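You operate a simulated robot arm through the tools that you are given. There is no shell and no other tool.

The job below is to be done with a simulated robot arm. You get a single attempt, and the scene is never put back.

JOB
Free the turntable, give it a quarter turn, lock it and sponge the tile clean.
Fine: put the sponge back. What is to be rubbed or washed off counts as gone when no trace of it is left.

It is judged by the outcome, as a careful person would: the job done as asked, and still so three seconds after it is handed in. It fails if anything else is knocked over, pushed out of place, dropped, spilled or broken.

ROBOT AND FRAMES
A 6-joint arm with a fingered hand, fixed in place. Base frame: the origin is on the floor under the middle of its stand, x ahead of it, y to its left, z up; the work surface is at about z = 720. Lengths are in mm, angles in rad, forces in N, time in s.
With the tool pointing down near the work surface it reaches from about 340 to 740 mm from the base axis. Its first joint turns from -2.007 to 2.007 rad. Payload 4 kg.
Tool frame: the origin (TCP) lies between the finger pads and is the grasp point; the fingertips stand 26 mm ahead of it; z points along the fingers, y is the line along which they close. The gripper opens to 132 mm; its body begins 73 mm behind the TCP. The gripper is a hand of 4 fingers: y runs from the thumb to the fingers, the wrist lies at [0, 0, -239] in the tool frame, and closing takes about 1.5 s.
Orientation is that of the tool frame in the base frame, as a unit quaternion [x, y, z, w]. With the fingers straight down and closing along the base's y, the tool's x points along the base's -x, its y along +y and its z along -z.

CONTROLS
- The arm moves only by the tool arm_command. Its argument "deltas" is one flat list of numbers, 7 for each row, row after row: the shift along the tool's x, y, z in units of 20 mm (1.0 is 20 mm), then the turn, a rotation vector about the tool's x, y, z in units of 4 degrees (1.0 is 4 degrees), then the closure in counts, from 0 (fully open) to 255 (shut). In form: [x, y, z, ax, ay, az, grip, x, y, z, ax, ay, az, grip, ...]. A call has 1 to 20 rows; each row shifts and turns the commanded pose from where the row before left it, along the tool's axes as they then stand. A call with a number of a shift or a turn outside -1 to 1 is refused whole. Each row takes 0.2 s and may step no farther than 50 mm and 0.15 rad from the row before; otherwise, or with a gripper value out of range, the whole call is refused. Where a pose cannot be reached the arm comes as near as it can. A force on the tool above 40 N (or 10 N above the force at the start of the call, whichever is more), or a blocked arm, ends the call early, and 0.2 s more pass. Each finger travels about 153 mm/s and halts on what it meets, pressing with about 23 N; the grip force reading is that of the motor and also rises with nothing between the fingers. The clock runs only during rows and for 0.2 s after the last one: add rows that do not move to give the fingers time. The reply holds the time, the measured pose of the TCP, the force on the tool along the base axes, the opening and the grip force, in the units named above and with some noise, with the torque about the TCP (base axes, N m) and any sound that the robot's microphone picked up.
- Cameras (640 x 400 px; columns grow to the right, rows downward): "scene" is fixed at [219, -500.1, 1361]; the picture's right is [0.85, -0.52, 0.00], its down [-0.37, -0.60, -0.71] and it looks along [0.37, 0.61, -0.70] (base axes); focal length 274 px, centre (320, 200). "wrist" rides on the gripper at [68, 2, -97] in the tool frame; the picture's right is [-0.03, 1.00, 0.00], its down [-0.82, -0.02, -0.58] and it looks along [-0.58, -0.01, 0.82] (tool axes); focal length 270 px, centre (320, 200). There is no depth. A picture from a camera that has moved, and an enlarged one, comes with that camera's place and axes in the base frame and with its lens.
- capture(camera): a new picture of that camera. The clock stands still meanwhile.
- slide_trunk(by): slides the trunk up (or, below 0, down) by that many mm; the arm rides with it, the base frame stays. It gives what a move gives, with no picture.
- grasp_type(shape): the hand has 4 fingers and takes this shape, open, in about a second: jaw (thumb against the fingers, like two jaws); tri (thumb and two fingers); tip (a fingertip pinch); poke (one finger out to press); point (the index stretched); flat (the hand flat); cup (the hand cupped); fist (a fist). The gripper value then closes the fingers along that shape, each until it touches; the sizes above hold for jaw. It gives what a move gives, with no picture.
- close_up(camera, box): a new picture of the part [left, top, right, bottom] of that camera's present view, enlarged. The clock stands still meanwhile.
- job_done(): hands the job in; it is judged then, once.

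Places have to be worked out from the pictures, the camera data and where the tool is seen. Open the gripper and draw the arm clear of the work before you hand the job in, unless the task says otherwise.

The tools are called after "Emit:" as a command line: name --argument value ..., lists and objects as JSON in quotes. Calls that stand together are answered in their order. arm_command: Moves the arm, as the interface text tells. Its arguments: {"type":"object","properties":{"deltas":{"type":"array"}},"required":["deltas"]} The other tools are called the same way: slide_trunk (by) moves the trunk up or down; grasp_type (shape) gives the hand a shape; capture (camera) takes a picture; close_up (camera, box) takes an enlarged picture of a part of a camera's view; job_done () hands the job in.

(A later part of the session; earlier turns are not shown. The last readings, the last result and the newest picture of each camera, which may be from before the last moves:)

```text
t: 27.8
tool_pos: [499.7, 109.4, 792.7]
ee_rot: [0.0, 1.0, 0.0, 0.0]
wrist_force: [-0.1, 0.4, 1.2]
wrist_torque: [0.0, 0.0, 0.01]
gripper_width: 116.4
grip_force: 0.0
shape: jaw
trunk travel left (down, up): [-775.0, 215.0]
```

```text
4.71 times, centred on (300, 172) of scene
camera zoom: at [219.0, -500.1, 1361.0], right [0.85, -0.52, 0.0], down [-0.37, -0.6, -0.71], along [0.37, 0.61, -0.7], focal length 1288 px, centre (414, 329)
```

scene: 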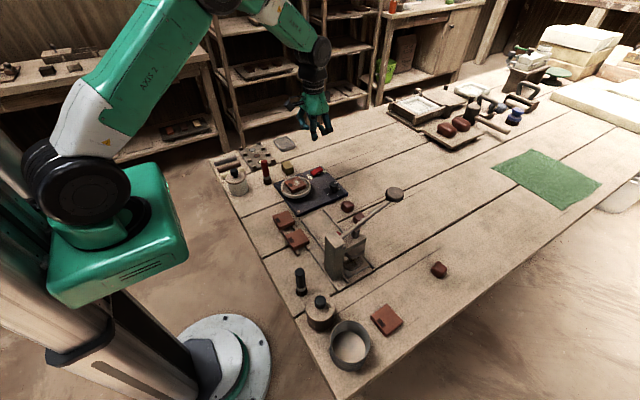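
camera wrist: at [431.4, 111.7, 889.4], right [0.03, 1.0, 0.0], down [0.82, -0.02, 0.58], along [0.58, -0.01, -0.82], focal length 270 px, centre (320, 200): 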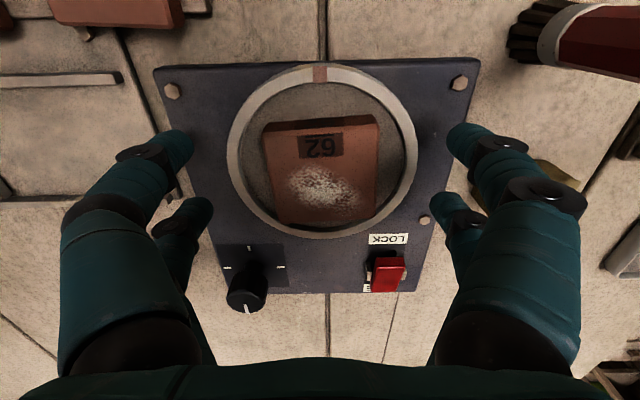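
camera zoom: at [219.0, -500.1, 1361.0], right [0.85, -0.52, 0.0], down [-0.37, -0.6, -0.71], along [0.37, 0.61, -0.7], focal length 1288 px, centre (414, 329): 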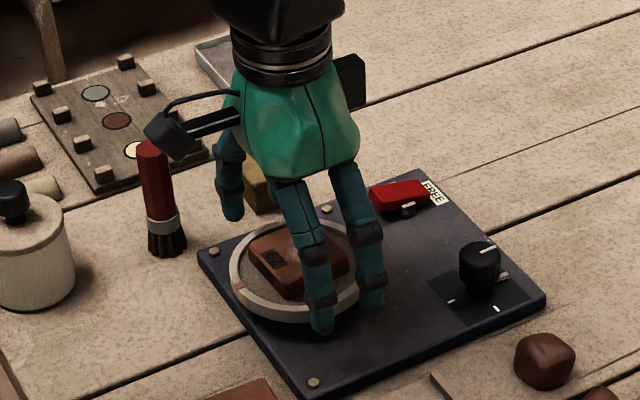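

The rim is centred between the fingers in the picture (left 227, right 418, middle 322). I lower the remaining 24 mm so that the fingertips pass beside the rim, then close gently.

Emit:
arm_command --deltas '[0, 0, 0.6, 0, 0, 0, 31, 0, 0, 0.5, 0, 0, 0, 31, 0, 0, 0.12, 0, 0, 0, 31, 0, 0, 0, 0, 0, 0, 31]'

Emit:
close_up --camera "scene" --box '[250, 140, 350, 215]'

Emit:
capture --camera "wrist"

```text
t: 28.8
tool_pos: [500.2, 108.4, 766.4]
ee_rot: [0.0, 1.0, -0.001, 0.0]
wrist_force: [0.7, -0.2, 0.2]
wrist_torque: [-0.02, -0.01, -0.01]
gripper_width: 116.3
grip_force: 0.1
shape: jaw
trunk travel left (down, up): [-775.0, 215.0]
```

```text
5.33 times, centred on (300, 178) of scene
camera zoom: at [219.0, -500.1, 1361.0], right [0.85, -0.52, 0.0], down [-0.37, -0.6, -0.71], along [0.37, 0.61, -0.7], focal length 1459 px, centre (427, 320)
```

zoom: 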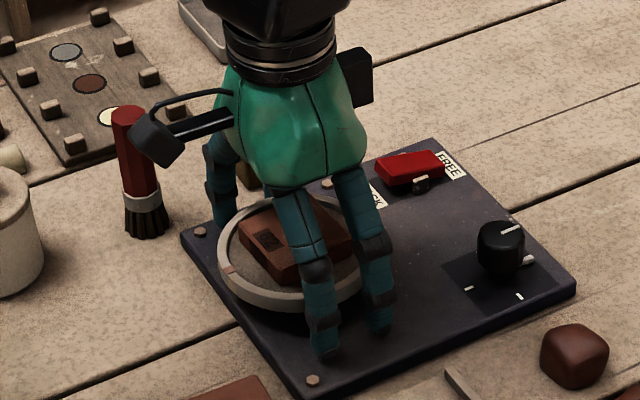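

```text
taken
camera wrist: at [431.2, 111.3, 863.9], right [0.03, 1.0, 0.0], down [0.82, -0.02, 0.58], along [0.58, -0.01, -0.82], focal length 270 px, centre (320, 200)
```

wrist: 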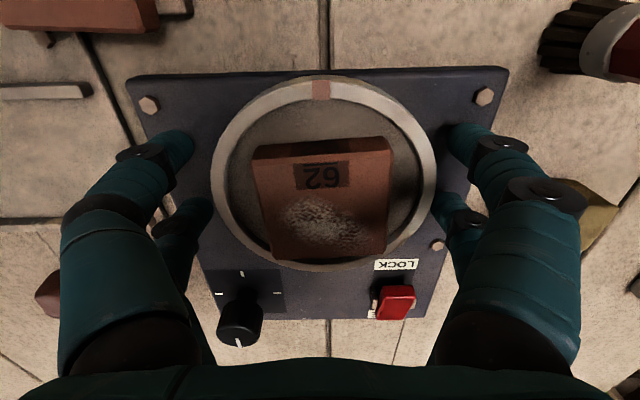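

The fingertips are beside the rim with clearance all round. I close the jaw onto the rim.

Emit:
arm_command --deltas '[0, 0, 0, 0, 0, 0, 50, 0, 0, 0, 0, 0, 0, 70, 0, 0, 0, 0, 0, 0, 90, 0, 0, 0, 0, 0, 0, 110, 0, 0, 0, 0, 0, 0, 110]'

Emit:
capture --camera "wrist"

```text
t: 30.0
tool_pos: [500.6, 107.2, 765.0]
ee_rot: [0.0, 1.0, 0.0, -0.002]
wrist_force: [1.0, -0.9, -14.1]
wrist_torque: [-0.09, 0.04, 0.04]
gripper_width: 79.9
grip_force: 22.9
shape: jaw
trunk travel left (down, up): [-775.0, 215.0]
```

```text
taken
camera wrist: at [431.4, 111.3, 862.9], right [0.03, 1.0, 0.0], down [0.82, -0.02, 0.58], along [0.58, -0.02, -0.82], focal length 270 px, centre (320, 200)
```

wrist: 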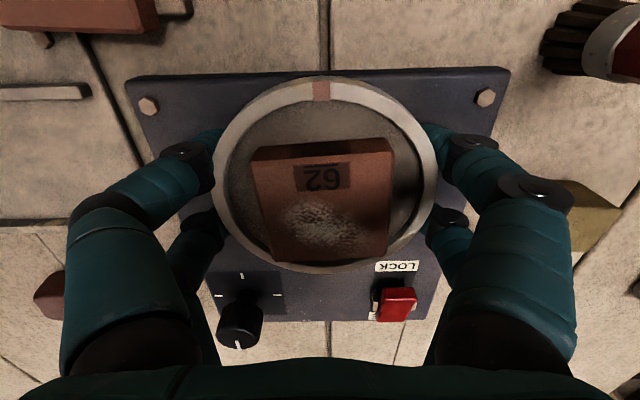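

The fingers hold the rim (23 N). I turn 8° and check whether the rim mark and tile turn along.

Emit:
arm_command --deltas '[0, 0, 0, 0, 0, 1, 110, 0, 0, 0, 0, 0, 1, 110, 0, 0, 0, 0, 0, 0, 110]'

Emit:
capture --camera "wrist"

Emit:
close_up --camera "scene" --box '[250, 140, 350, 215]'

```text
t: 30.8
tool_pos: [499.0, 108.4, 766.3]
ee_rot: [0.064, 0.998, 0.0, -0.002]
wrist_force: [-1.7, -1.6, -23.8]
wrist_torque: [-0.11, 0.21, 5.36]
gripper_width: 80.1
grip_force: 22.8
shape: jaw
trunk travel left (down, up): [-775.0, 215.0]
```

```text
taken
camera wrist: at [432.1, 120.3, 863.0], right [0.15, 0.99, 0.0], down [0.81, -0.12, 0.58], along [0.57, -0.09, -0.82], focal length 270 px, centre (320, 200)
```

wrist: 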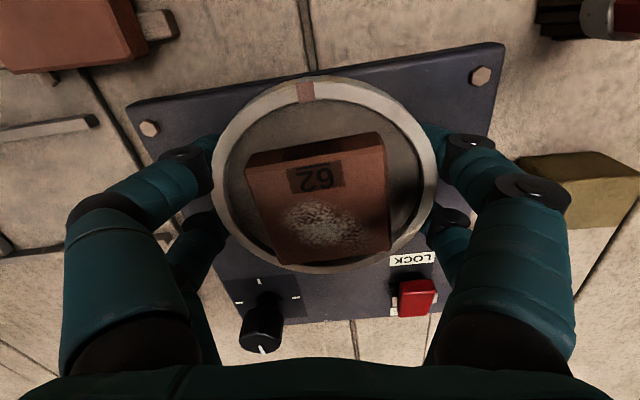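

```text
5.33 times, centred on (300, 178) of scene
camera zoom: at [219.0, -500.1, 1361.0], right [0.85, -0.52, 0.0], down [-0.37, -0.6, -0.71], along [0.37, 0.61, -0.7], focal length 1459 px, centre (427, 320)
```

zoom: 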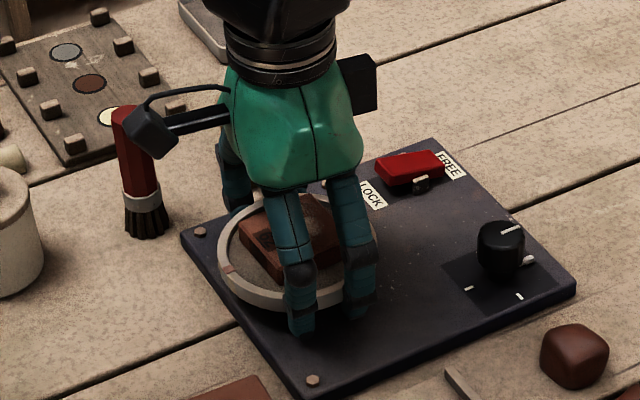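

The rim does not move at all and resists with over 5 N·m, so the turntable can't be turned by its rim; it must be driven by the knob. I undo the twist, release the rim and rise.

Emit:
arm_command --deltas '[0, 0, 0, 0, 0, -1, 110, 0, 0, 0, 0, 0, -1, 110, 0, 0, 0, 0, 0, 0, 80, 0, 0, 0, 0, 0, 0, 50, 0, 0, 0, 0, 0, 0, 31, 0, 0, 0, 0, 0, 0, 31, 0, 0, 0, 0, 0, 0, 31]'

Emit:
capture --camera "wrist"

```text
t: 32.4
tool_pos: [498.4, 107.6, 767.7]
ee_rot: [0.0, 1.0, 0.0, 0.0]
wrist_force: [0.9, -0.2, 0.3]
wrist_torque: [-0.02, -0.01, 0.01]
gripper_width: 115.7
grip_force: 0.0
shape: jaw
trunk travel left (down, up): [-775.0, 215.0]
```

```text
taken
camera wrist: at [430.6, 111.3, 864.8], right [0.03, 1.0, 0.0], down [0.82, -0.02, 0.58], along [0.58, -0.01, -0.82], focal length 270 px, centre (320, 200)
```

wrist: 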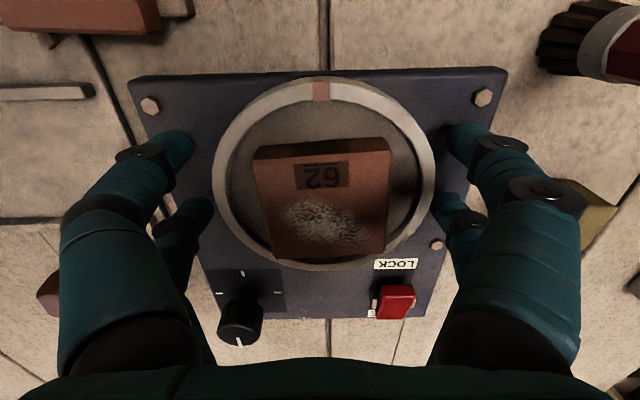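

Nothing has shifted. I rise, then check how the pinch shape ("tip") closes in the air.

Emit:
arm_command --deltas '[0, 0, -1, 0, 0, 0, 31, 0, 0, -1, 0, 0, 0, 31, 0, 0, -1, 0, 0, 0, 31, 0, 0, -1, 0, 0, 0, 31, 0, 0, -1, 0, 0, 0, 31, -0.9, -0.5, 0, 0, 0, 0, 31, -0.9, -0.5, 0, 0, 0, 0, 31, -0.9, -0.5, 0, 0, 0, 0, 31, -0.9, -0.5, 0, 0, 0, 0, 31, -0.9, -0.5, 0, 0, 0, 0, 31, -0.9, -0.5, 0, 0, 0, 0, 31]'

Emit:
grasp_type --shape "tip"

Emit:
arm_command --deltas '[0, 0, 0, 0, 0, 0, 100, 0, 0, 0, 0, 0, 0, 200, 0, 0, 0, 0, 0, 0, 200, 0, 0, 0, 0, 0, 0, 200, 0, 0, 0, 0, 0, 0, 200]'

Emit:
capture --camera "wrist"

Emit:
close_up --camera "scene" --box '[270, 110, 370, 215]'

```text
t: 34.8
tool_pos: [608.0, 46.3, 866.6]
ee_rot: [0.0, 1.0, 0.0, -0.001]
wrist_force: [-0.2, 0.1, 0.4]
wrist_torque: [-0.03, -0.04, 0.0]
gripper_width: 115.8
grip_force: 0.1
shape: jaw
trunk travel left (down, up): [-775.0, 215.0]
```

```text
t: 35.7
tool_pos: [606.6, 48.1, 866.9]
ee_rot: [0.0, 1.0, 0.0, 0.001]
wrist_force: [-0.6, -0.1, 0.1]
wrist_torque: [0.0, 0.02, -0.02]
gripper_width: 132.0
grip_force: 0.1
shape: tip
trunk travel left (down, up): [-775.0, 215.0]
```

```text
t: 36.9
tool_pos: [607.9, 47.8, 867.5]
ee_rot: [-0.001, 1.0, 0.001, 0.0]
wrist_force: [-0.9, 0.3, -0.6]
wrist_torque: [-0.02, 0.03, -0.01]
gripper_width: 28.9
grip_force: 0.0
shape: tip
trunk travel left (down, up): [-775.0, 215.0]
```

```text
taken
camera wrist: at [538.9, 50.4, 963.7], right [0.03, 1.0, 0.0], down [0.82, -0.02, 0.58], along [0.58, -0.01, -0.82], focal length 270 px, centre (320, 200)
```

wrist: 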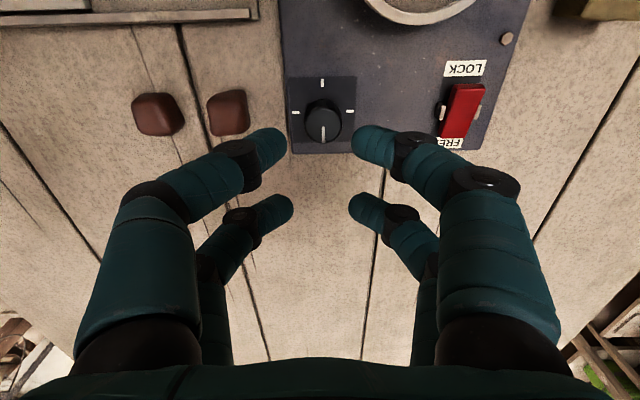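

```text
3.81 times, centred on (320, 162) of scene
camera zoom: at [219.0, -500.1, 1361.0], right [0.85, -0.52, 0.0], down [-0.37, -0.6, -0.71], along [0.37, 0.61, -0.7], focal length 1042 px, centre (320, 343)
```

zoom: 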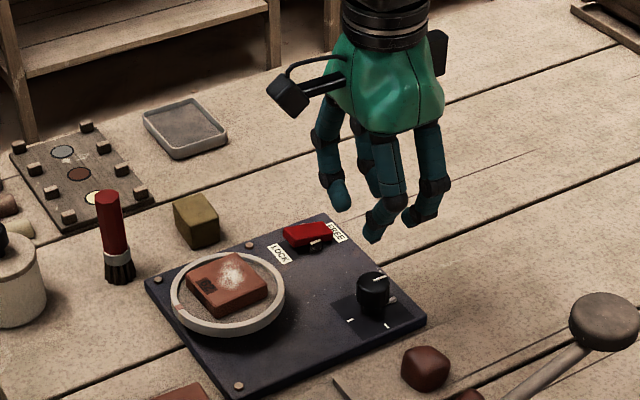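

Closing is the same in every shape: two finger pairs about 36 mm apart in x. So I will use just the near pair squarely across the knob: TCP about 18 mm beyond the knob's centre in x, with the jaw at 60 mm, and come down.

Emit:
grasp_type --shape "jaw"

Emit:
arm_command --deltas '[-1, 0.12, 0, 0, 0, 0, 140, 0, 0, 0, 0, 0, 0, 140, 0, 0, 1, 0, 0, 0, 140, 0, 0, 1, 0, 0, 0, 140, 0, 0, 1, 0, 0, 0, 140, 0, 0, 1, 0, 0, 0, 140, 0, 0, 0, 0, 0, 0, 140]'

Emit:
capture --camera "wrist"

Emit:
close_up --camera "scene" --box '[280, 130, 370, 205]'

```text
t: 37.8
tool_pos: [608.4, 48.1, 866.4]
ee_rot: [0.0, 1.0, 0.0, 0.0]
wrist_force: [0.4, -0.6, -0.2]
wrist_torque: [-0.03, 0.01, 0.03]
gripper_width: 131.8
grip_force: 0.0
shape: jaw
trunk travel left (down, up): [-775.0, 215.0]
```

```text
t: 39.4
tool_pos: [627.5, 51.7, 786.1]
ee_rot: [-0.001, 1.0, -0.001, 0.0]
wrist_force: [-0.7, -0.1, -0.7]
wrist_torque: [-0.03, -0.03, 0.0]
gripper_width: 59.9
grip_force: 0.1
shape: jaw
trunk travel left (down, up): [-775.0, 215.0]
```

```text
taken
camera wrist: at [559.2, 54.7, 882.4], right [0.03, 1.0, 0.0], down [0.82, -0.02, 0.58], along [0.58, -0.01, -0.82], focal length 270 px, centre (320, 200)
```

wrist: 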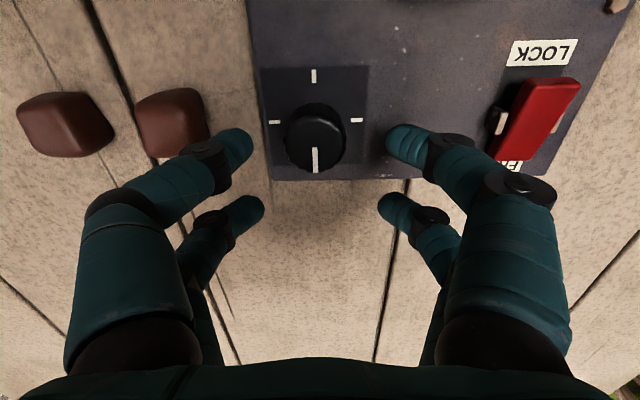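

```text
5.33 times, centred on (325, 168) of scene
camera zoom: at [219.0, -500.1, 1361.0], right [0.85, -0.52, 0.0], down [-0.37, -0.6, -0.71], along [0.37, 0.61, -0.7], focal length 1459 px, centre (293, 373)
```

zoom: 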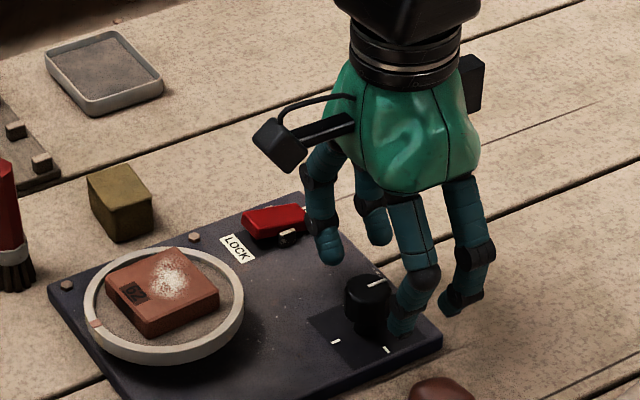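

The near pair of fingertips is level with the knob's sides and centred on it. I lower 19 mm more and close fully.

Emit:
arm_command --deltas '[0, 0, 0.6, 0, 0, 0, 140, 0, 0, 0.38, 0, 0, 0, 140, 0, 0, 0, 0, 0, 0, 170, 0, 0, 0, 0, 0, 0, 200, 0, 0, 0, 0, 0, 0, 255, 0, 0, 0, 0, 0, 0, 255, 0, 0, 0, 0, 0, 0, 255]'

Emit:
capture --camera "wrist"

Emit:
close_up --camera "scene" --box '[280, 130, 370, 205]'

```text
t: 41.0
tool_pos: [626.7, 53.9, 766.2]
ee_rot: [-0.001, 1.0, 0.0, -0.001]
wrist_force: [-2.5, -0.3, -3.2]
wrist_torque: [0.02, -0.06, -0.02]
gripper_width: 13.9
grip_force: 22.9
shape: jaw
trunk travel left (down, up): [-775.0, 215.0]
```

```text
taken
camera wrist: at [558.0, 56.5, 863.0], right [0.03, 1.0, 0.0], down [0.82, -0.02, 0.58], along [0.58, -0.01, -0.82], focal length 270 px, centre (320, 200)
```

wrist: 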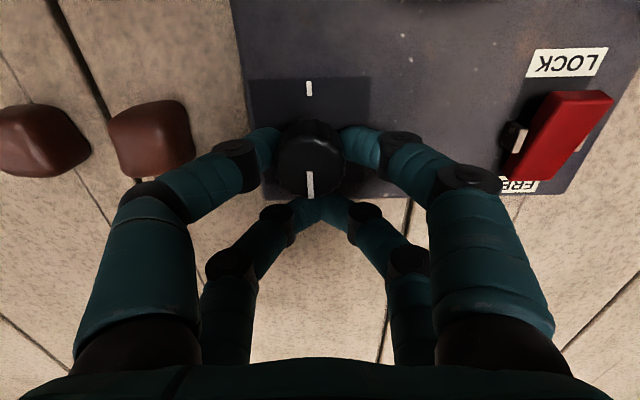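

```text
5.33 times, centred on (325, 168) of scene
camera zoom: at [219.0, -500.1, 1361.0], right [0.85, -0.52, 0.0], down [-0.37, -0.6, -0.71], along [0.37, 0.61, -0.7], focal length 1459 px, centre (293, 373)
```

zoom: 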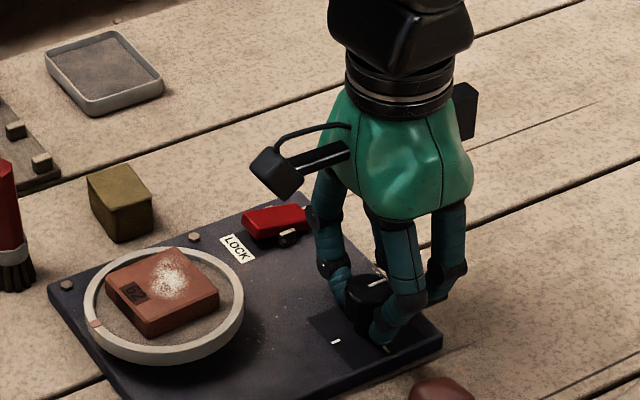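

The near pair now clamps the knob across its diameter. I turn the hand about the knob's axis by 12° the other way (anticlockwise from above) and look.

Emit:
arm_command --deltas '[0.002, 0.061, 0, 0, 0, -1, 255, 0.002, 0.061, 0, 0, 0, -1, 255, 0.002, 0.061, 0, 0, 0, -1, 255, 0, 0, 0, 0, 0, 0, 255]'

Emit:
close_up --camera "wrist" --box '[220, 60, 420, 220]'

Emit:
close_up --camera "scene" --box '[280, 140, 360, 205]'

```text
t: 42.0
tool_pos: [625.2, 56.1, 764.8]
ee_rot: [-0.104, 0.995, 0.0, -0.001]
wrist_force: [-8.2, 3.1, -8.5]
wrist_torque: [0.16, -0.03, -0.09]
gripper_width: 13.0
grip_force: 23.7
shape: jaw
trunk travel left (down, up): [-775.0, 215.0]
```

```text
2.50 times, centred on (320, 140) of wrist
camera zoom: at [558.7, 44.6, 864.0], right [-0.18, 0.98, 0.0], down [0.8, 0.15, 0.58], along [0.57, 0.11, -0.82], focal length 676 px, centre (320, 350)
```

zoom: 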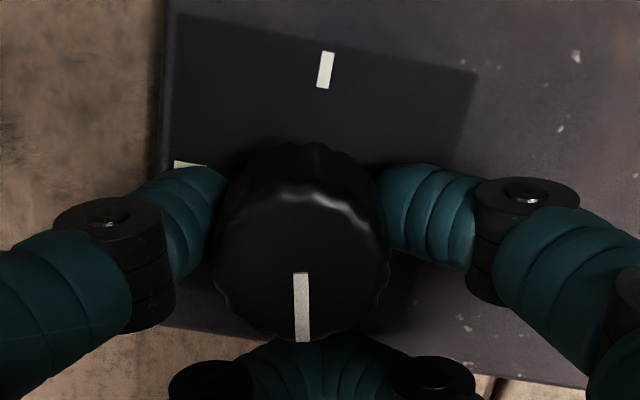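

```text
6.15 times, centred on (320, 172) of scene
camera zoom: at [219.0, -500.1, 1361.0], right [0.85, -0.52, 0.0], down [-0.37, -0.6, -0.71], along [0.37, 0.61, -0.7], focal length 1684 px, centre (320, 369)
```

zoom: 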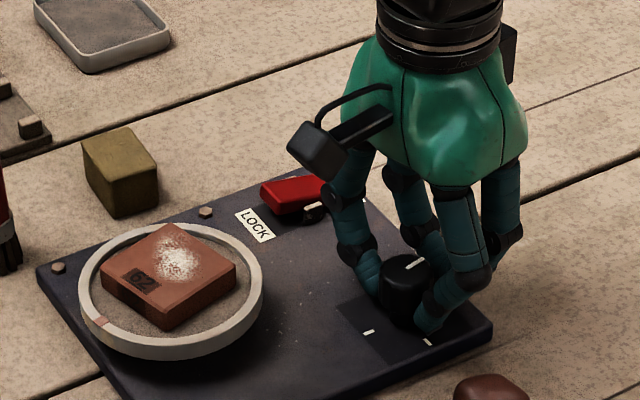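

The knob turns with the hand and the turntable's rim mark and tile have moved along, so the knob does drive it. I continue 36° further in the same way and check again.

Emit:
arm_command --deltas '[0.002, 0.061, 0, 0, 0, -1, 255, 0.002, 0.061, 0, 0, 0, -1, 255, 0.002, 0.061, 0, 0, 0, -1, 255, 0.002, 0.061, 0, 0, 0, -1, 255, 0.002, 0.061, 0, 0, 0, -1, 255, 0.002, 0.061, 0, 0, 0, -1, 255, 0.002, 0.061, 0, 0, 0, -1, 255, 0.002, 0.061, 0, 0, 0, -1, 255, 0.002, 0.061, 0, 0, 0, -1, 255, 0, 0, 0, 0, 0, 0, 255]'

Emit:
capture --camera "wrist"

Emit:
close_up --camera "scene" --box '[280, 140, 360, 205]'

```text
t: 44.2
tool_pos: [622.4, 63.7, 767.1]
ee_rot: [-0.407, 0.914, 0.0, -0.001]
wrist_force: [-17.7, -4.0, -14.4]
wrist_torque: [0.19, 0.21, -0.19]
gripper_width: 11.5
grip_force: 23.5
shape: jaw
trunk travel left (down, up): [-775.0, 215.0]
```

```text
taken
camera wrist: at [574.8, 14.5, 864.7], right [-0.73, 0.69, 0.0], down [0.56, 0.59, 0.58], along [0.39, 0.42, -0.82], focal length 270 px, centre (320, 200)
```

wrist: 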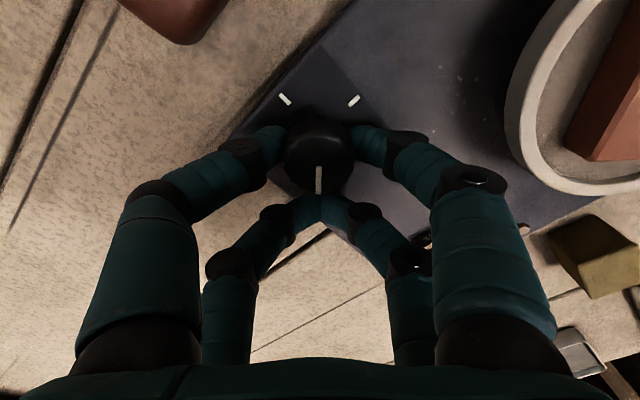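

```text
6.15 times, centred on (320, 172) of scene
camera zoom: at [219.0, -500.1, 1361.0], right [0.85, -0.52, 0.0], down [-0.37, -0.6, -0.71], along [0.37, 0.61, -0.7], focal length 1684 px, centre (320, 369)
```

zoom: 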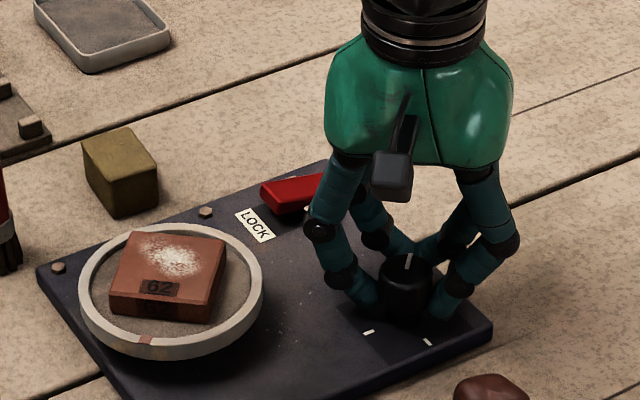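

The turntable has followed 1:1 to 48°. The grip shows a slight offset (the knob sits about 20 mm along and -4 mm across in the tool frame), so I relieve that by 2–3 mm and turn the remaining 42° about the corrected axis.

Emit:
arm_command --deltas '[0.08, 0.1, 0, 0, 0, 0, 255, 0.0155, 0.069, 0, 0, 0, -1, 255, 0.0155, 0.069, 0, 0, 0, -1, 255, 0.0155, 0.069, 0, 0, 0, -1, 255, 0.0155, 0.069, 0, 0, 0, -1, 255, 0.0155, 0.069, 0, 0, 0, -1, 255, 0.0155, 0.069, 0, 0, 0, -1, 255, 0.0155, 0.069, 0, 0, 0, -1, 255, 0.0155, 0.069, 0, 0, 0, -1, 255, 0, 0, 0, 0, 0, 0, 255]'

Emit:
capture --camera "wrist"

Emit:
close_up --camera "scene" --box '[280, 140, 360, 205]'

```text
t: 46.4
tool_pos: [608.9, 66.8, 767.5]
ee_rot: [-0.642, 0.766, 0.0, 0.0]
wrist_force: [3.8, -5.9, -9.8]
wrist_torque: [0.12, -0.07, 0.04]
gripper_width: 12.7
grip_force: 23.7
shape: jaw
trunk travel left (down, up): [-775.0, 215.0]
```

```text
taken
camera wrist: at [595.6, 0.9, 864.4], right [-0.98, 0.2, 0.0], down [0.16, 0.8, 0.58], along [0.11, 0.57, -0.82], focal length 270 px, centre (320, 200)
```

wrist: 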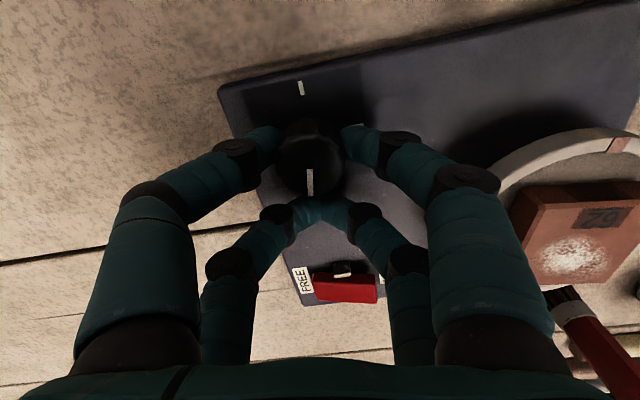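

```text
6.15 times, centred on (320, 172) of scene
camera zoom: at [219.0, -500.1, 1361.0], right [0.85, -0.52, 0.0], down [-0.37, -0.6, -0.71], along [0.37, 0.61, -0.7], focal length 1684 px, centre (320, 369)
```

zoom: 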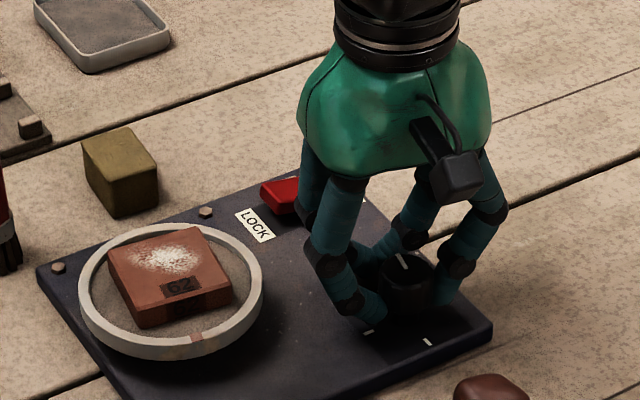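

The knob is at 80° with no slip relative to the hand. I finish with another 10°, then compare the pointer with the quarter mark.

Emit:
arm_command --deltas '[0.0155, 0.069, 0, 0, 0, -1, 255, 0.0155, 0.069, 0, 0, 0, -1, 255, 0.0078, 0.0345, 0, 0, 0, -0.5, 255, 0, 0, 0, 0, 0, 0, 255, 0, 0, 0, 0, 0, 0, 255]'

Emit:
close_up --camera "wrist" --box '[220, 60, 420, 220]'

Emit:
close_up --camera "scene" --box '[280, 140, 360, 205]'

```text
t: 47.6
tool_pos: [606.2, 66.8, 767.4]
ee_rot: [-0.707, 0.707, -0.001, -0.001]
wrist_force: [6.0, -7.8, -9.1]
wrist_torque: [0.02, -0.11, 0.06]
gripper_width: 13.0
grip_force: 23.5
shape: jaw
trunk travel left (down, up): [-775.0, 215.0]
```

```text
2.50 times, centred on (320, 140) of wrist
camera zoom: at [603.8, -0.3, 864.5], right [-1.0, 0.03, 0.0], down [0.02, 0.82, 0.58], along [0.02, 0.57, -0.82], focal length 676 px, centre (320, 350)
```

zoom: 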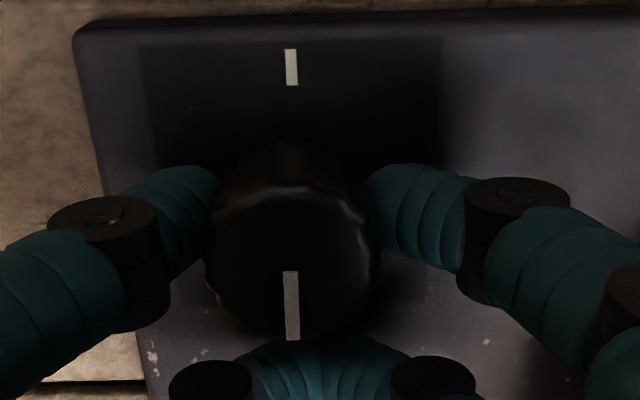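

```text
6.15 times, centred on (320, 172) of scene
camera zoom: at [219.0, -500.1, 1361.0], right [0.85, -0.52, 0.0], down [-0.37, -0.6, -0.71], along [0.37, 0.61, -0.7], focal length 1684 px, centre (320, 369)
```

zoom: 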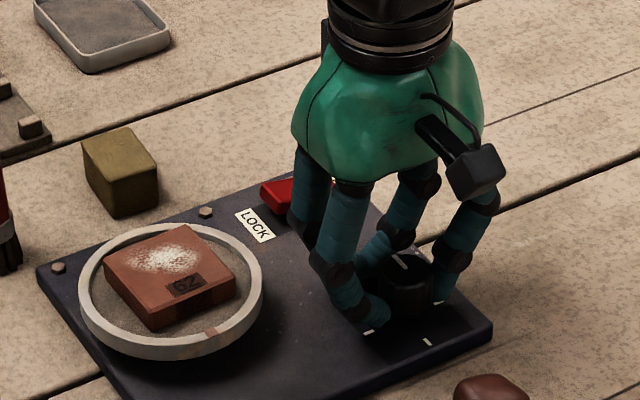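

The pointer is exactly in line with the opposite marks, so the knob stands at 90°. I open just enough to let go of the knob and rise straight up.

Emit:
arm_command --deltas '[0, 0, 0, 0, 0, 0, 230, 0, 0, 0, 0, 0, 0, 200, 0, 0, 0, 0, 0, 0, 170, 0, 0, 0, 0, 0, 0, 170, 0, 0, -0.5, 0, 0, 0, 170, 0, 0, -1, 0, 0, 0, 170, 0, 0, -1, 0, 0, 0, 170, 0, 0, -1, 0, 0, 0, 170, 0, 0, -1, 0, 0, 0, 170, 0, 0, -1, 0, 0, 0, 170, 0, 0, 0, 0, 0, 0, 170]'

Emit:
capture --camera "wrist"

Emit:
close_up --camera "scene" --box '[270, 150, 350, 215]'

```text
t: 50.0
tool_pos: [603.2, 67.3, 876.5]
ee_rot: [-0.706, 0.709, -0.001, -0.001]
wrist_force: [-0.2, 0.4, -0.4]
wrist_torque: [-0.01, -0.02, -0.02]
gripper_width: 43.6
grip_force: 0.1
shape: jaw
trunk travel left (down, up): [-775.0, 215.0]
```

```text
taken
camera wrist: at [601.8, 0.7, 973.7], right [-1.0, 0.03, 0.0], down [0.02, 0.82, 0.57], along [0.02, 0.57, -0.82], focal length 270 px, centre (320, 200)
```

wrist: 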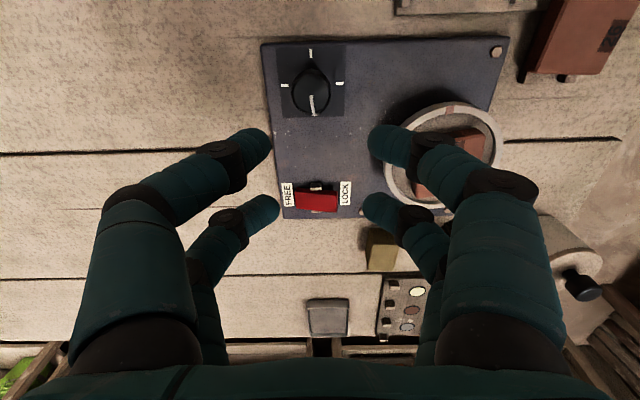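

```text
6.15 times, centred on (310, 182) of scene
camera zoom: at [219.0, -500.1, 1361.0], right [0.85, -0.52, 0.0], down [-0.37, -0.6, -0.71], along [0.37, 0.61, -0.7], focal length 1684 px, centre (382, 308)
```

zoom: 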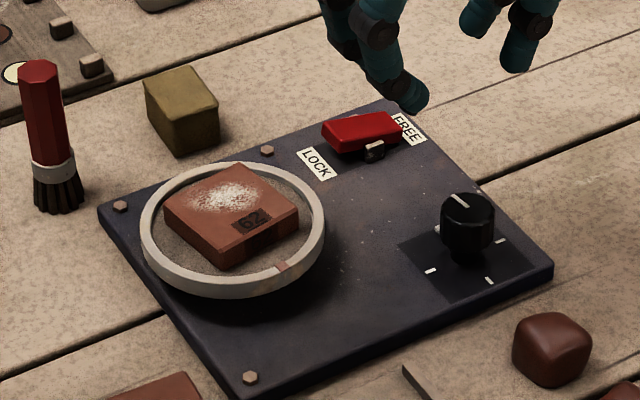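

The knob now points along +y and the rim mark has moved from the -x side to the -y side. I enlarge the knob to check the angle.

Emit:
close_up --camera "wrist" --box '[260, 30, 380, 130]'

Emit:
close_up --camera "wrist" --box '[260, 150, 380, 230]'

```text
4.00 times, centred on (320, 80) of wrist
camera zoom: at [601.8, 0.7, 973.7], right [-1.0, 0.03, 0.0], down [0.02, 0.82, 0.57], along [0.02, 0.57, -0.82], focal length 1081 px, centre (320, 680)
```

zoom: 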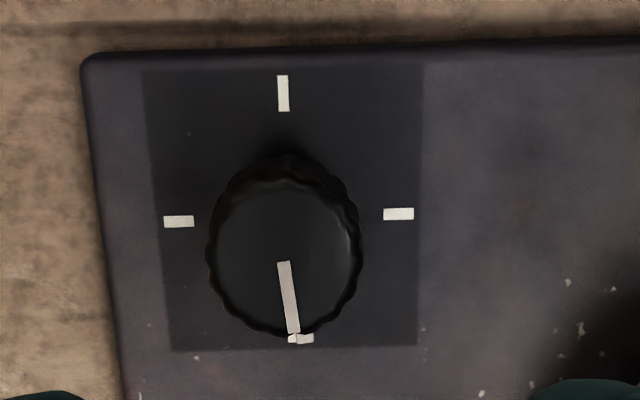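

```text
5.00 times, centred on (320, 190) of wrist
camera zoom: at [601.8, 0.7, 973.7], right [-1.0, 0.03, 0.0], down [0.02, 0.82, 0.57], along [0.02, 0.57, -0.82], focal length 1351 px, centre (320, 250)
```

zoom: 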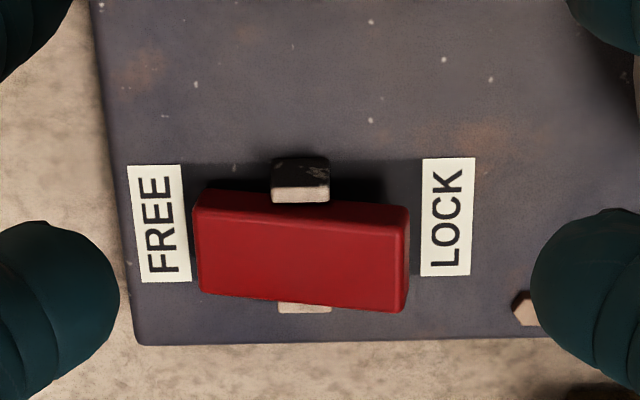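

On release the knob crept on to about 95° (pointer leans about 5° past the line of the marks). I recentre by 6 mm across, go down again and grip the knob to turn it back those 5°.

Emit:
arm_command --deltas '[0, -0.3, 0, 0, 0, 0, 165, 0, 0, 1, 0, 0, 0, 165, 0, 0, 1, 0, 0, 0, 165, 0, 0, 1, 0, 0, 0, 165, 0, 0, 1, 0, 0, 0, 165, 0, 0, 0, 0, 0, 0, 165]'

Emit:
close_up --camera "wrist" --box '[220, 60, 420, 220]'

```text
t: 51.4
tool_pos: [609.9, 66.7, 797.5]
ee_rot: [-0.706, 0.708, -0.001, -0.001]
wrist_force: [0.6, -0.1, 1.4]
wrist_torque: [-0.03, -0.02, -0.01]
gripper_width: 46.2
grip_force: 0.1
shape: jaw
trunk travel left (down, up): [-775.0, 215.0]
```

```text
2.50 times, centred on (320, 140) of wrist
camera zoom: at [607.9, 0.4, 894.4], right [-1.0, 0.03, 0.0], down [0.02, 0.82, 0.57], along [0.02, 0.57, -0.82], focal length 676 px, centre (320, 350)
```

zoom: 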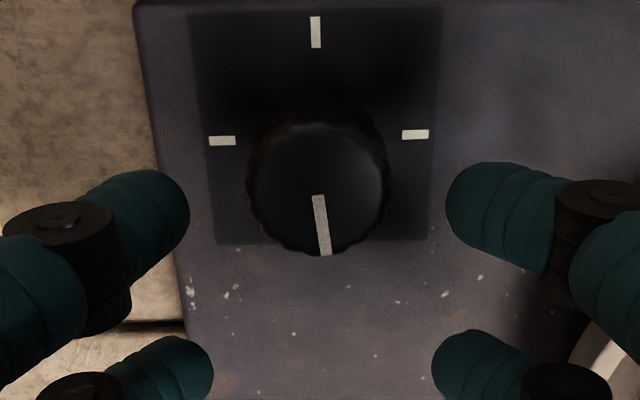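

The knob is now centred between the near fingers, and the pointer is about 6° past the mark line. I lower 30 mm and grip.

Emit:
arm_command --deltas '[0, 0, 0.8, 0, 0, 0, 165, 0, 0, 0.7, 0, 0, 0, 165, 0, 0, 0, 0, 0, 0, 190, 0, 0, 0, 0, 0, 0, 215, 0, 0, 0, 0, 0, 0, 255, 0, 0, 0, 0, 0, 0, 255, 0, 0, 0, 0, 0, 0, 255]'

Emit:
close_up --camera "wrist" --box '[220, 60, 420, 220]'

```text
t: 53.0
tool_pos: [609.7, 67.3, 766.1]
ee_rot: [-0.706, 0.708, -0.001, -0.002]
wrist_force: [1.7, 0.0, -2.9]
wrist_torque: [0.05, -0.02, -0.01]
gripper_width: 11.6
grip_force: 22.5
shape: jaw
trunk travel left (down, up): [-775.0, 215.0]
```

```text
2.50 times, centred on (320, 140) of wrist
camera zoom: at [607.5, 0.4, 863.6], right [-1.0, 0.03, 0.0], down [0.02, 0.82, 0.57], along [0.02, 0.57, -0.82], focal length 676 px, centre (320, 350)
```

zoom: 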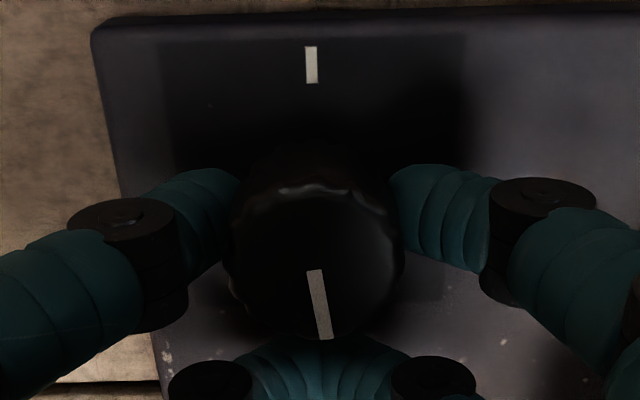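

The grip reading (11.6 mm) says the fingers sit a few mm off the knob's diameter. I loosen, shift 3.5 mm toward the knob's middle, re-grip and then turn back by 6.5°.

Emit:
arm_command --deltas '[0, 0, 0, 0, 0, 0, 190, 0, 0, 0, 0, 0, 0, 180, -0.175, 0, 0, 0, 0, 0, 180, 0, 0, 0, 0, 0, 0, 210, 0, 0, 0, 0, 0, 0, 255, 0, 0, 0, 0, 0, 0, 255, 0, 0, 0, 0, 0, 0, 255]'

Emit:
close_up --camera "wrist" --box '[220, 60, 420, 220]'

```text
t: 54.6
tool_pos: [609.8, 71.3, 765.6]
ee_rot: [-0.707, 0.707, -0.001, -0.001]
wrist_force: [-0.2, 2.3, -2.8]
wrist_torque: [0.1, -0.03, 0.01]
gripper_width: 12.2
grip_force: 22.5
shape: jaw
trunk travel left (down, up): [-775.0, 215.0]
```

```text
2.50 times, centred on (320, 140) of wrist
camera zoom: at [607.8, 4.0, 863.0], right [-1.0, 0.03, 0.0], down [0.02, 0.82, 0.58], along [0.01, 0.58, -0.82], focal length 676 px, centre (320, 350)
```

zoom: 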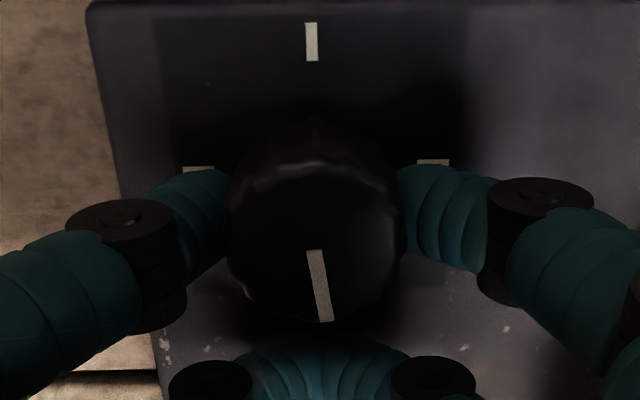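

Centred better now. I turn back 6.5° about the knob's axis and look.

Emit:
arm_command --deltas '[0.003, -0.0566, 0, 0, 0, 0.81, 255, 0.003, -0.0566, 0, 0, 0, 0.81, 255, 0, 0, 0, 0, 0, 0, 255, 0, 0, 0, 0, 0, 0, 255]'

Emit:
close_up --camera "wrist" --box '[220, 60, 420, 220]'

```text
t: 55.6
tool_pos: [611.3, 71.0, 766.4]
ee_rot: [-0.666, 0.746, 0.001, -0.001]
wrist_force: [-2.2, 4.5, -5.9]
wrist_torque: [0.18, 0.06, -0.08]
gripper_width: 12.1
grip_force: 23.4
shape: jaw
trunk travel left (down, up): [-775.0, 215.0]
```

```text
2.50 times, centred on (320, 140) of wrist
camera zoom: at [603.0, 4.1, 863.4], right [-0.99, 0.14, 0.0], down [0.11, 0.81, 0.58], along [0.08, 0.57, -0.82], focal length 676 px, centre (320, 350)
```

zoom: 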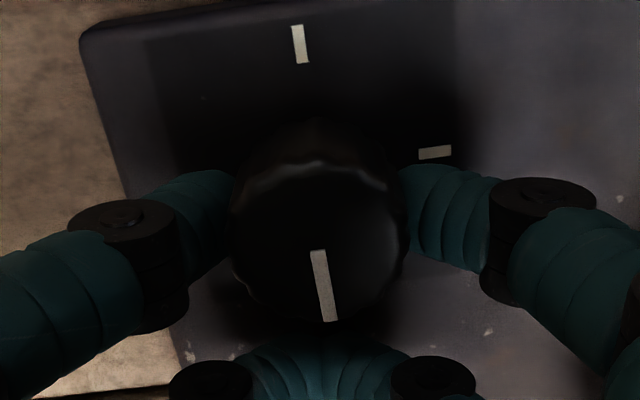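

The pointer is now within about 1° of the mark line. I release the knob slowly in small opening steps, without moving, and check.

Emit:
arm_command --deltas '[0, 0, 0, 0, 0, 0, 235, 0, 0, 0, 0, 0, 0, 225, 0, 0, 0, 0, 0, 0, 218, 0, 0, 0, 0, 0, 0, 212, 0, 0, 0, 0, 0, 0, 206, 0, 0, 0, 0, 0, 0, 200, 0, 0, 0, 0, 0, 0, 194, 0, 0, 0, 0, 0, 0, 188, 0, 0, 0, 0, 0, 0, 175, 0, 0, 0, 0, 0, 0, 165, 0, 0, 0, 0, 0, 0, 165]'

Emit:
close_up --camera "wrist" --box '[220, 60, 420, 220]'

```text
t: 58.0
tool_pos: [612.9, 70.7, 766.9]
ee_rot: [-0.666, 0.746, 0.0, 0.0]
wrist_force: [-0.6, 0.5, -0.2]
wrist_torque: [0.0, -0.01, 0.01]
gripper_width: 46.0
grip_force: 0.0
shape: jaw
trunk travel left (down, up): [-775.0, 215.0]
```

```text
2.50 times, centred on (320, 140) of wrist
camera zoom: at [603.1, 3.7, 863.8], right [-0.99, 0.14, 0.0], down [0.11, 0.81, 0.58], along [0.08, 0.57, -0.82], focal length 676 px, centre (320, 350)
```

zoom: 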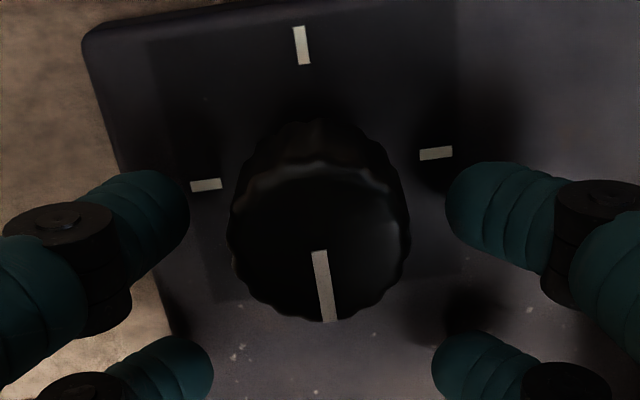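

Released, the knob stays at about 91°, as good as exact. I rise and turn the hand back to its first orientation.

Emit:
arm_command --deltas '[0, 0, -0.5, 0, 0, 0, 165, 0, 0, -1, 0, 0, 0, 165, 0, 0, -1, 0, 0, 0, 165, 0, 0, -1, 0, 0, 0, 165, 0, 0, -1, 0, 0, 1, 165, 0, 0, -1, 0, 0, 1, 165, 0, 0, 0, 0, 0, 1, 165, 0, 0, 0, 0, 0, 1, 165, 0, 0, 0, 0, 0, 1, 165, 0, 0, 0, 0, 0, 1, 165, 0, 0, 0, 0, 0, 1, 165, 0, 0, 0, 0, 0, 1, 165, 0, 0, 0, 0, 0, 1, 165, 0, 0, 0, 0, 0, 1, 165, 0, 0, 0, 0, 0, 1, 165, 0, 0, 0, 0, 0, 1, 165, 0, 0, 0, 0, 0, 1, 165, 0, 0, 0, 0, 0, 1, 165, 0, 0, 0, 0, 0, 1, 165, 0, 0, 0, 0, 0, 1, 165]'

Emit:
arm_command --deltas '[0, 0, 0, 0, 0, 1, 165, 0, 0, 0, 0, 0, 1, 165, 0, 0, 0, 0, 0, 1, 165, 0, 0, 0, 0, 0, 1, 165, 0, 0, 0, 0, 0, 0.88, 165, 0, 0, 0, 0, 0, 0, 165]'

Emit:
capture --camera "wrist"

Emit:
close_up --camera "wrist" --box '[270, 60, 370, 160]'

Emit:
close_up --camera "scene" --box '[270, 150, 350, 215]'

```text
t: 62.2
tool_pos: [612.5, 69.8, 877.9]
ee_rot: [-0.169, 0.986, -0.001, 0.0]
wrist_force: [0.3, -0.6, -0.1]
wrist_torque: [-0.03, -0.01, -0.01]
gripper_width: 46.3
grip_force: 0.0
shape: jaw
trunk travel left (down, up): [-775.0, 215.0]
```

```text
t: 63.6
tool_pos: [613.2, 70.7, 878.3]
ee_rot: [0.001, 1.0, 0.0, 0.0]
wrist_force: [-0.5, 0.3, -0.2]
wrist_torque: [0.01, 0.02, -0.02]
gripper_width: 46.3
grip_force: 0.0
shape: jaw
trunk travel left (down, up): [-775.0, 215.0]
```

```text
taken
camera wrist: at [544.4, 72.8, 975.0], right [0.03, 1.0, 0.0], down [0.82, -0.02, 0.58], along [0.58, -0.02, -0.82], focal length 270 px, centre (320, 200)
```

wrist: 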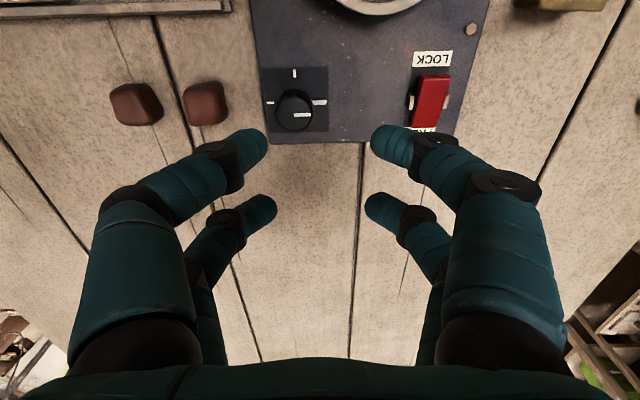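

```text
4.00 times, centred on (320, 110) of wrist
camera zoom: at [544.4, 72.8, 975.0], right [0.03, 1.0, 0.0], down [0.82, -0.02, 0.58], along [0.58, -0.02, -0.82], focal length 1081 px, centre (320, 560)
```

zoom: 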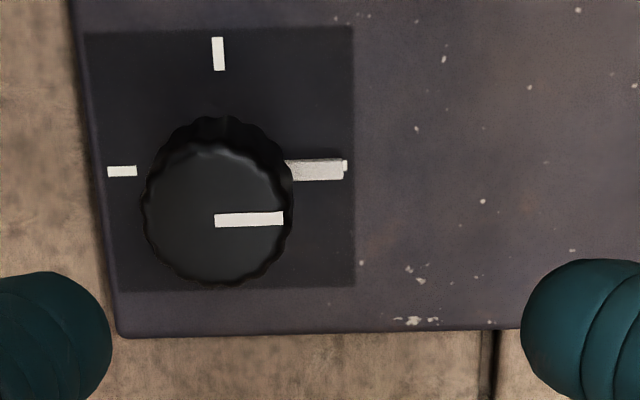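

```text
6.15 times, centred on (310, 182) of scene
camera zoom: at [219.0, -500.1, 1361.0], right [0.85, -0.52, 0.0], down [-0.37, -0.6, -0.71], along [0.37, 0.61, -0.7], focal length 1684 px, centre (382, 308)
```

zoom: 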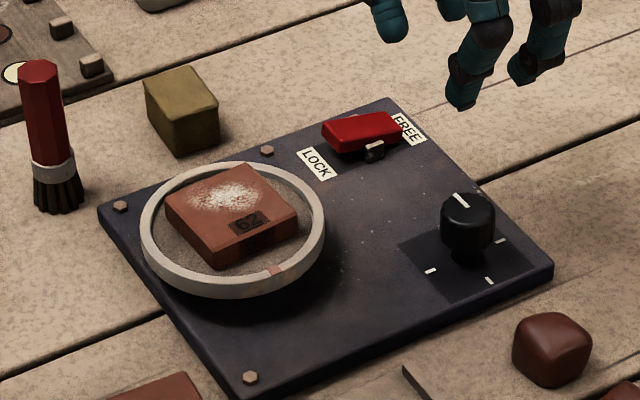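

The knob's skirt pointer sits right on the +y mark and the rim mark is at the -y side: a clean quarter turn. Next I go above the rocker's raised LOCK end (x≈590, y≈162) and take the poke shape.

Emit:
arm_command --deltas '[0.23, 0.855, 0, 0, 0, 0, 165, 0.23, 0.855, 0, 0, 0, 0, 165, 0.23, 0.855, 0, 0, 0, 0, 165, 0.23, 0.855, 0, 0, 0, 0, 165, 0.23, 0.855, 0, 0, 0, 0, 165, 0, 0, 0, 0, 0, 0, 165]'

Emit:
grasp_type --shape "poke"

Emit:
capture --camera "wrist"

Emit:
close_up --camera "wrist" --box '[260, 60, 380, 200]'

```text
t: 65.0
tool_pos: [590.1, 157.0, 877.5]
ee_rot: [-0.001, 1.0, 0.0, -0.001]
wrist_force: [0.2, 0.0, -0.4]
wrist_torque: [0.01, -0.01, 0.01]
gripper_width: 46.3
grip_force: 0.2
shape: jaw
trunk travel left (down, up): [-775.0, 215.0]
```

```text
t: 65.9
tool_pos: [590.2, 157.4, 879.0]
ee_rot: [0.0, 1.0, 0.0, 0.0]
wrist_force: [0.2, 0.7, -0.2]
wrist_torque: [0.01, -0.02, 0.04]
gripper_width: 0.0
grip_force: 0.0
shape: poke
trunk travel left (down, up): [-775.0, 215.0]
```

```text
taken
camera wrist: at [521.2, 159.8, 975.0], right [0.03, 1.0, 0.0], down [0.82, -0.02, 0.58], along [0.58, -0.01, -0.82], focal length 270 px, centre (320, 200)
```

wrist: 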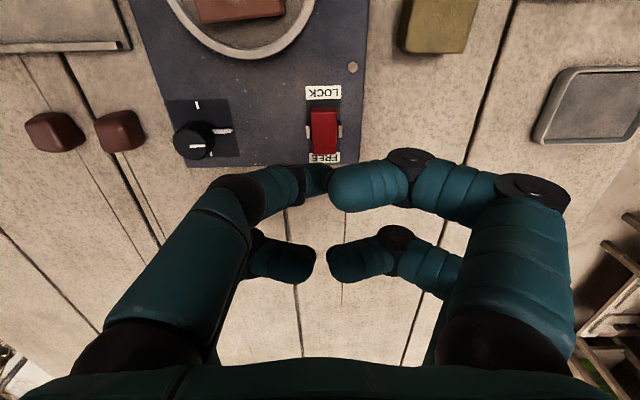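

```text
2.86 times, centred on (320, 130) of wrist
camera zoom: at [521.2, 159.8, 975.0], right [0.03, 1.0, 0.0], down [0.82, -0.02, 0.58], along [0.58, -0.01, -0.82], focal length 772 px, centre (320, 400)
```

zoom: 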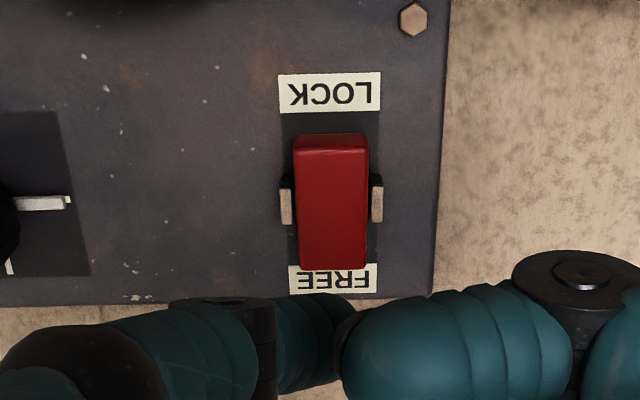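

The poking finger is above the LOCK end (about (590, 161)). I go down to about 10 mm above it, then press in 4 mm steps.

Emit:
arm_command --deltas '[0, 0, 1, 0, 0, 0, 0, 0, 0, 1, 0, 0, 0, 0, 0, 0, 1, 0, 0, 0, 0, 0, 0, 0.9, 0, 0, 0, 0, 0, 0, 0.4, 0, 0, 0, 0, 0, 0, 0, 0, 0, 0, 0]'

Emit:
close_up --camera "scene" --box '[280, 140, 360, 205]'

Emit:
close_up --camera "wrist" --box '[220, 80, 440, 260]'

```text
t: 67.3
tool_pos: [590.9, 155.8, 792.8]
ee_rot: [0.0, 1.0, 0.001, 0.0]
wrist_force: [-0.5, 0.1, 0.2]
wrist_torque: [-0.01, 0.03, -0.03]
gripper_width: 0.0
grip_force: 0.0
shape: poke
trunk travel left (down, up): [-775.0, 215.0]
```

```text
6.15 times, centred on (320, 172) of scene
camera zoom: at [219.0, -500.1, 1361.0], right [0.85, -0.52, 0.0], down [-0.37, -0.6, -0.71], along [0.37, 0.61, -0.7], focal length 1684 px, centre (320, 369)
```

zoom: 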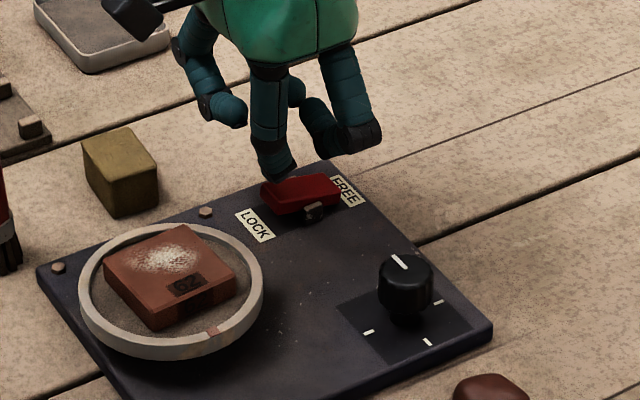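

```text
2.22 times, centred on (330, 170) of wrist
camera zoom: at [522.4, 158.3, 890.0], right [0.03, 1.0, 0.0], down [0.82, -0.02, 0.58], along [0.58, -0.01, -0.82], focal length 601 px, centre (298, 267)
```

zoom: 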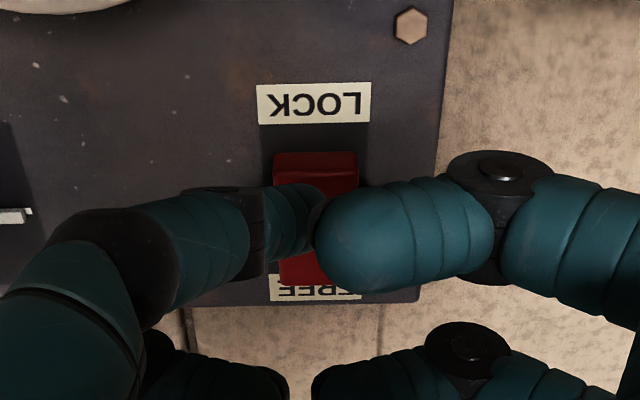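

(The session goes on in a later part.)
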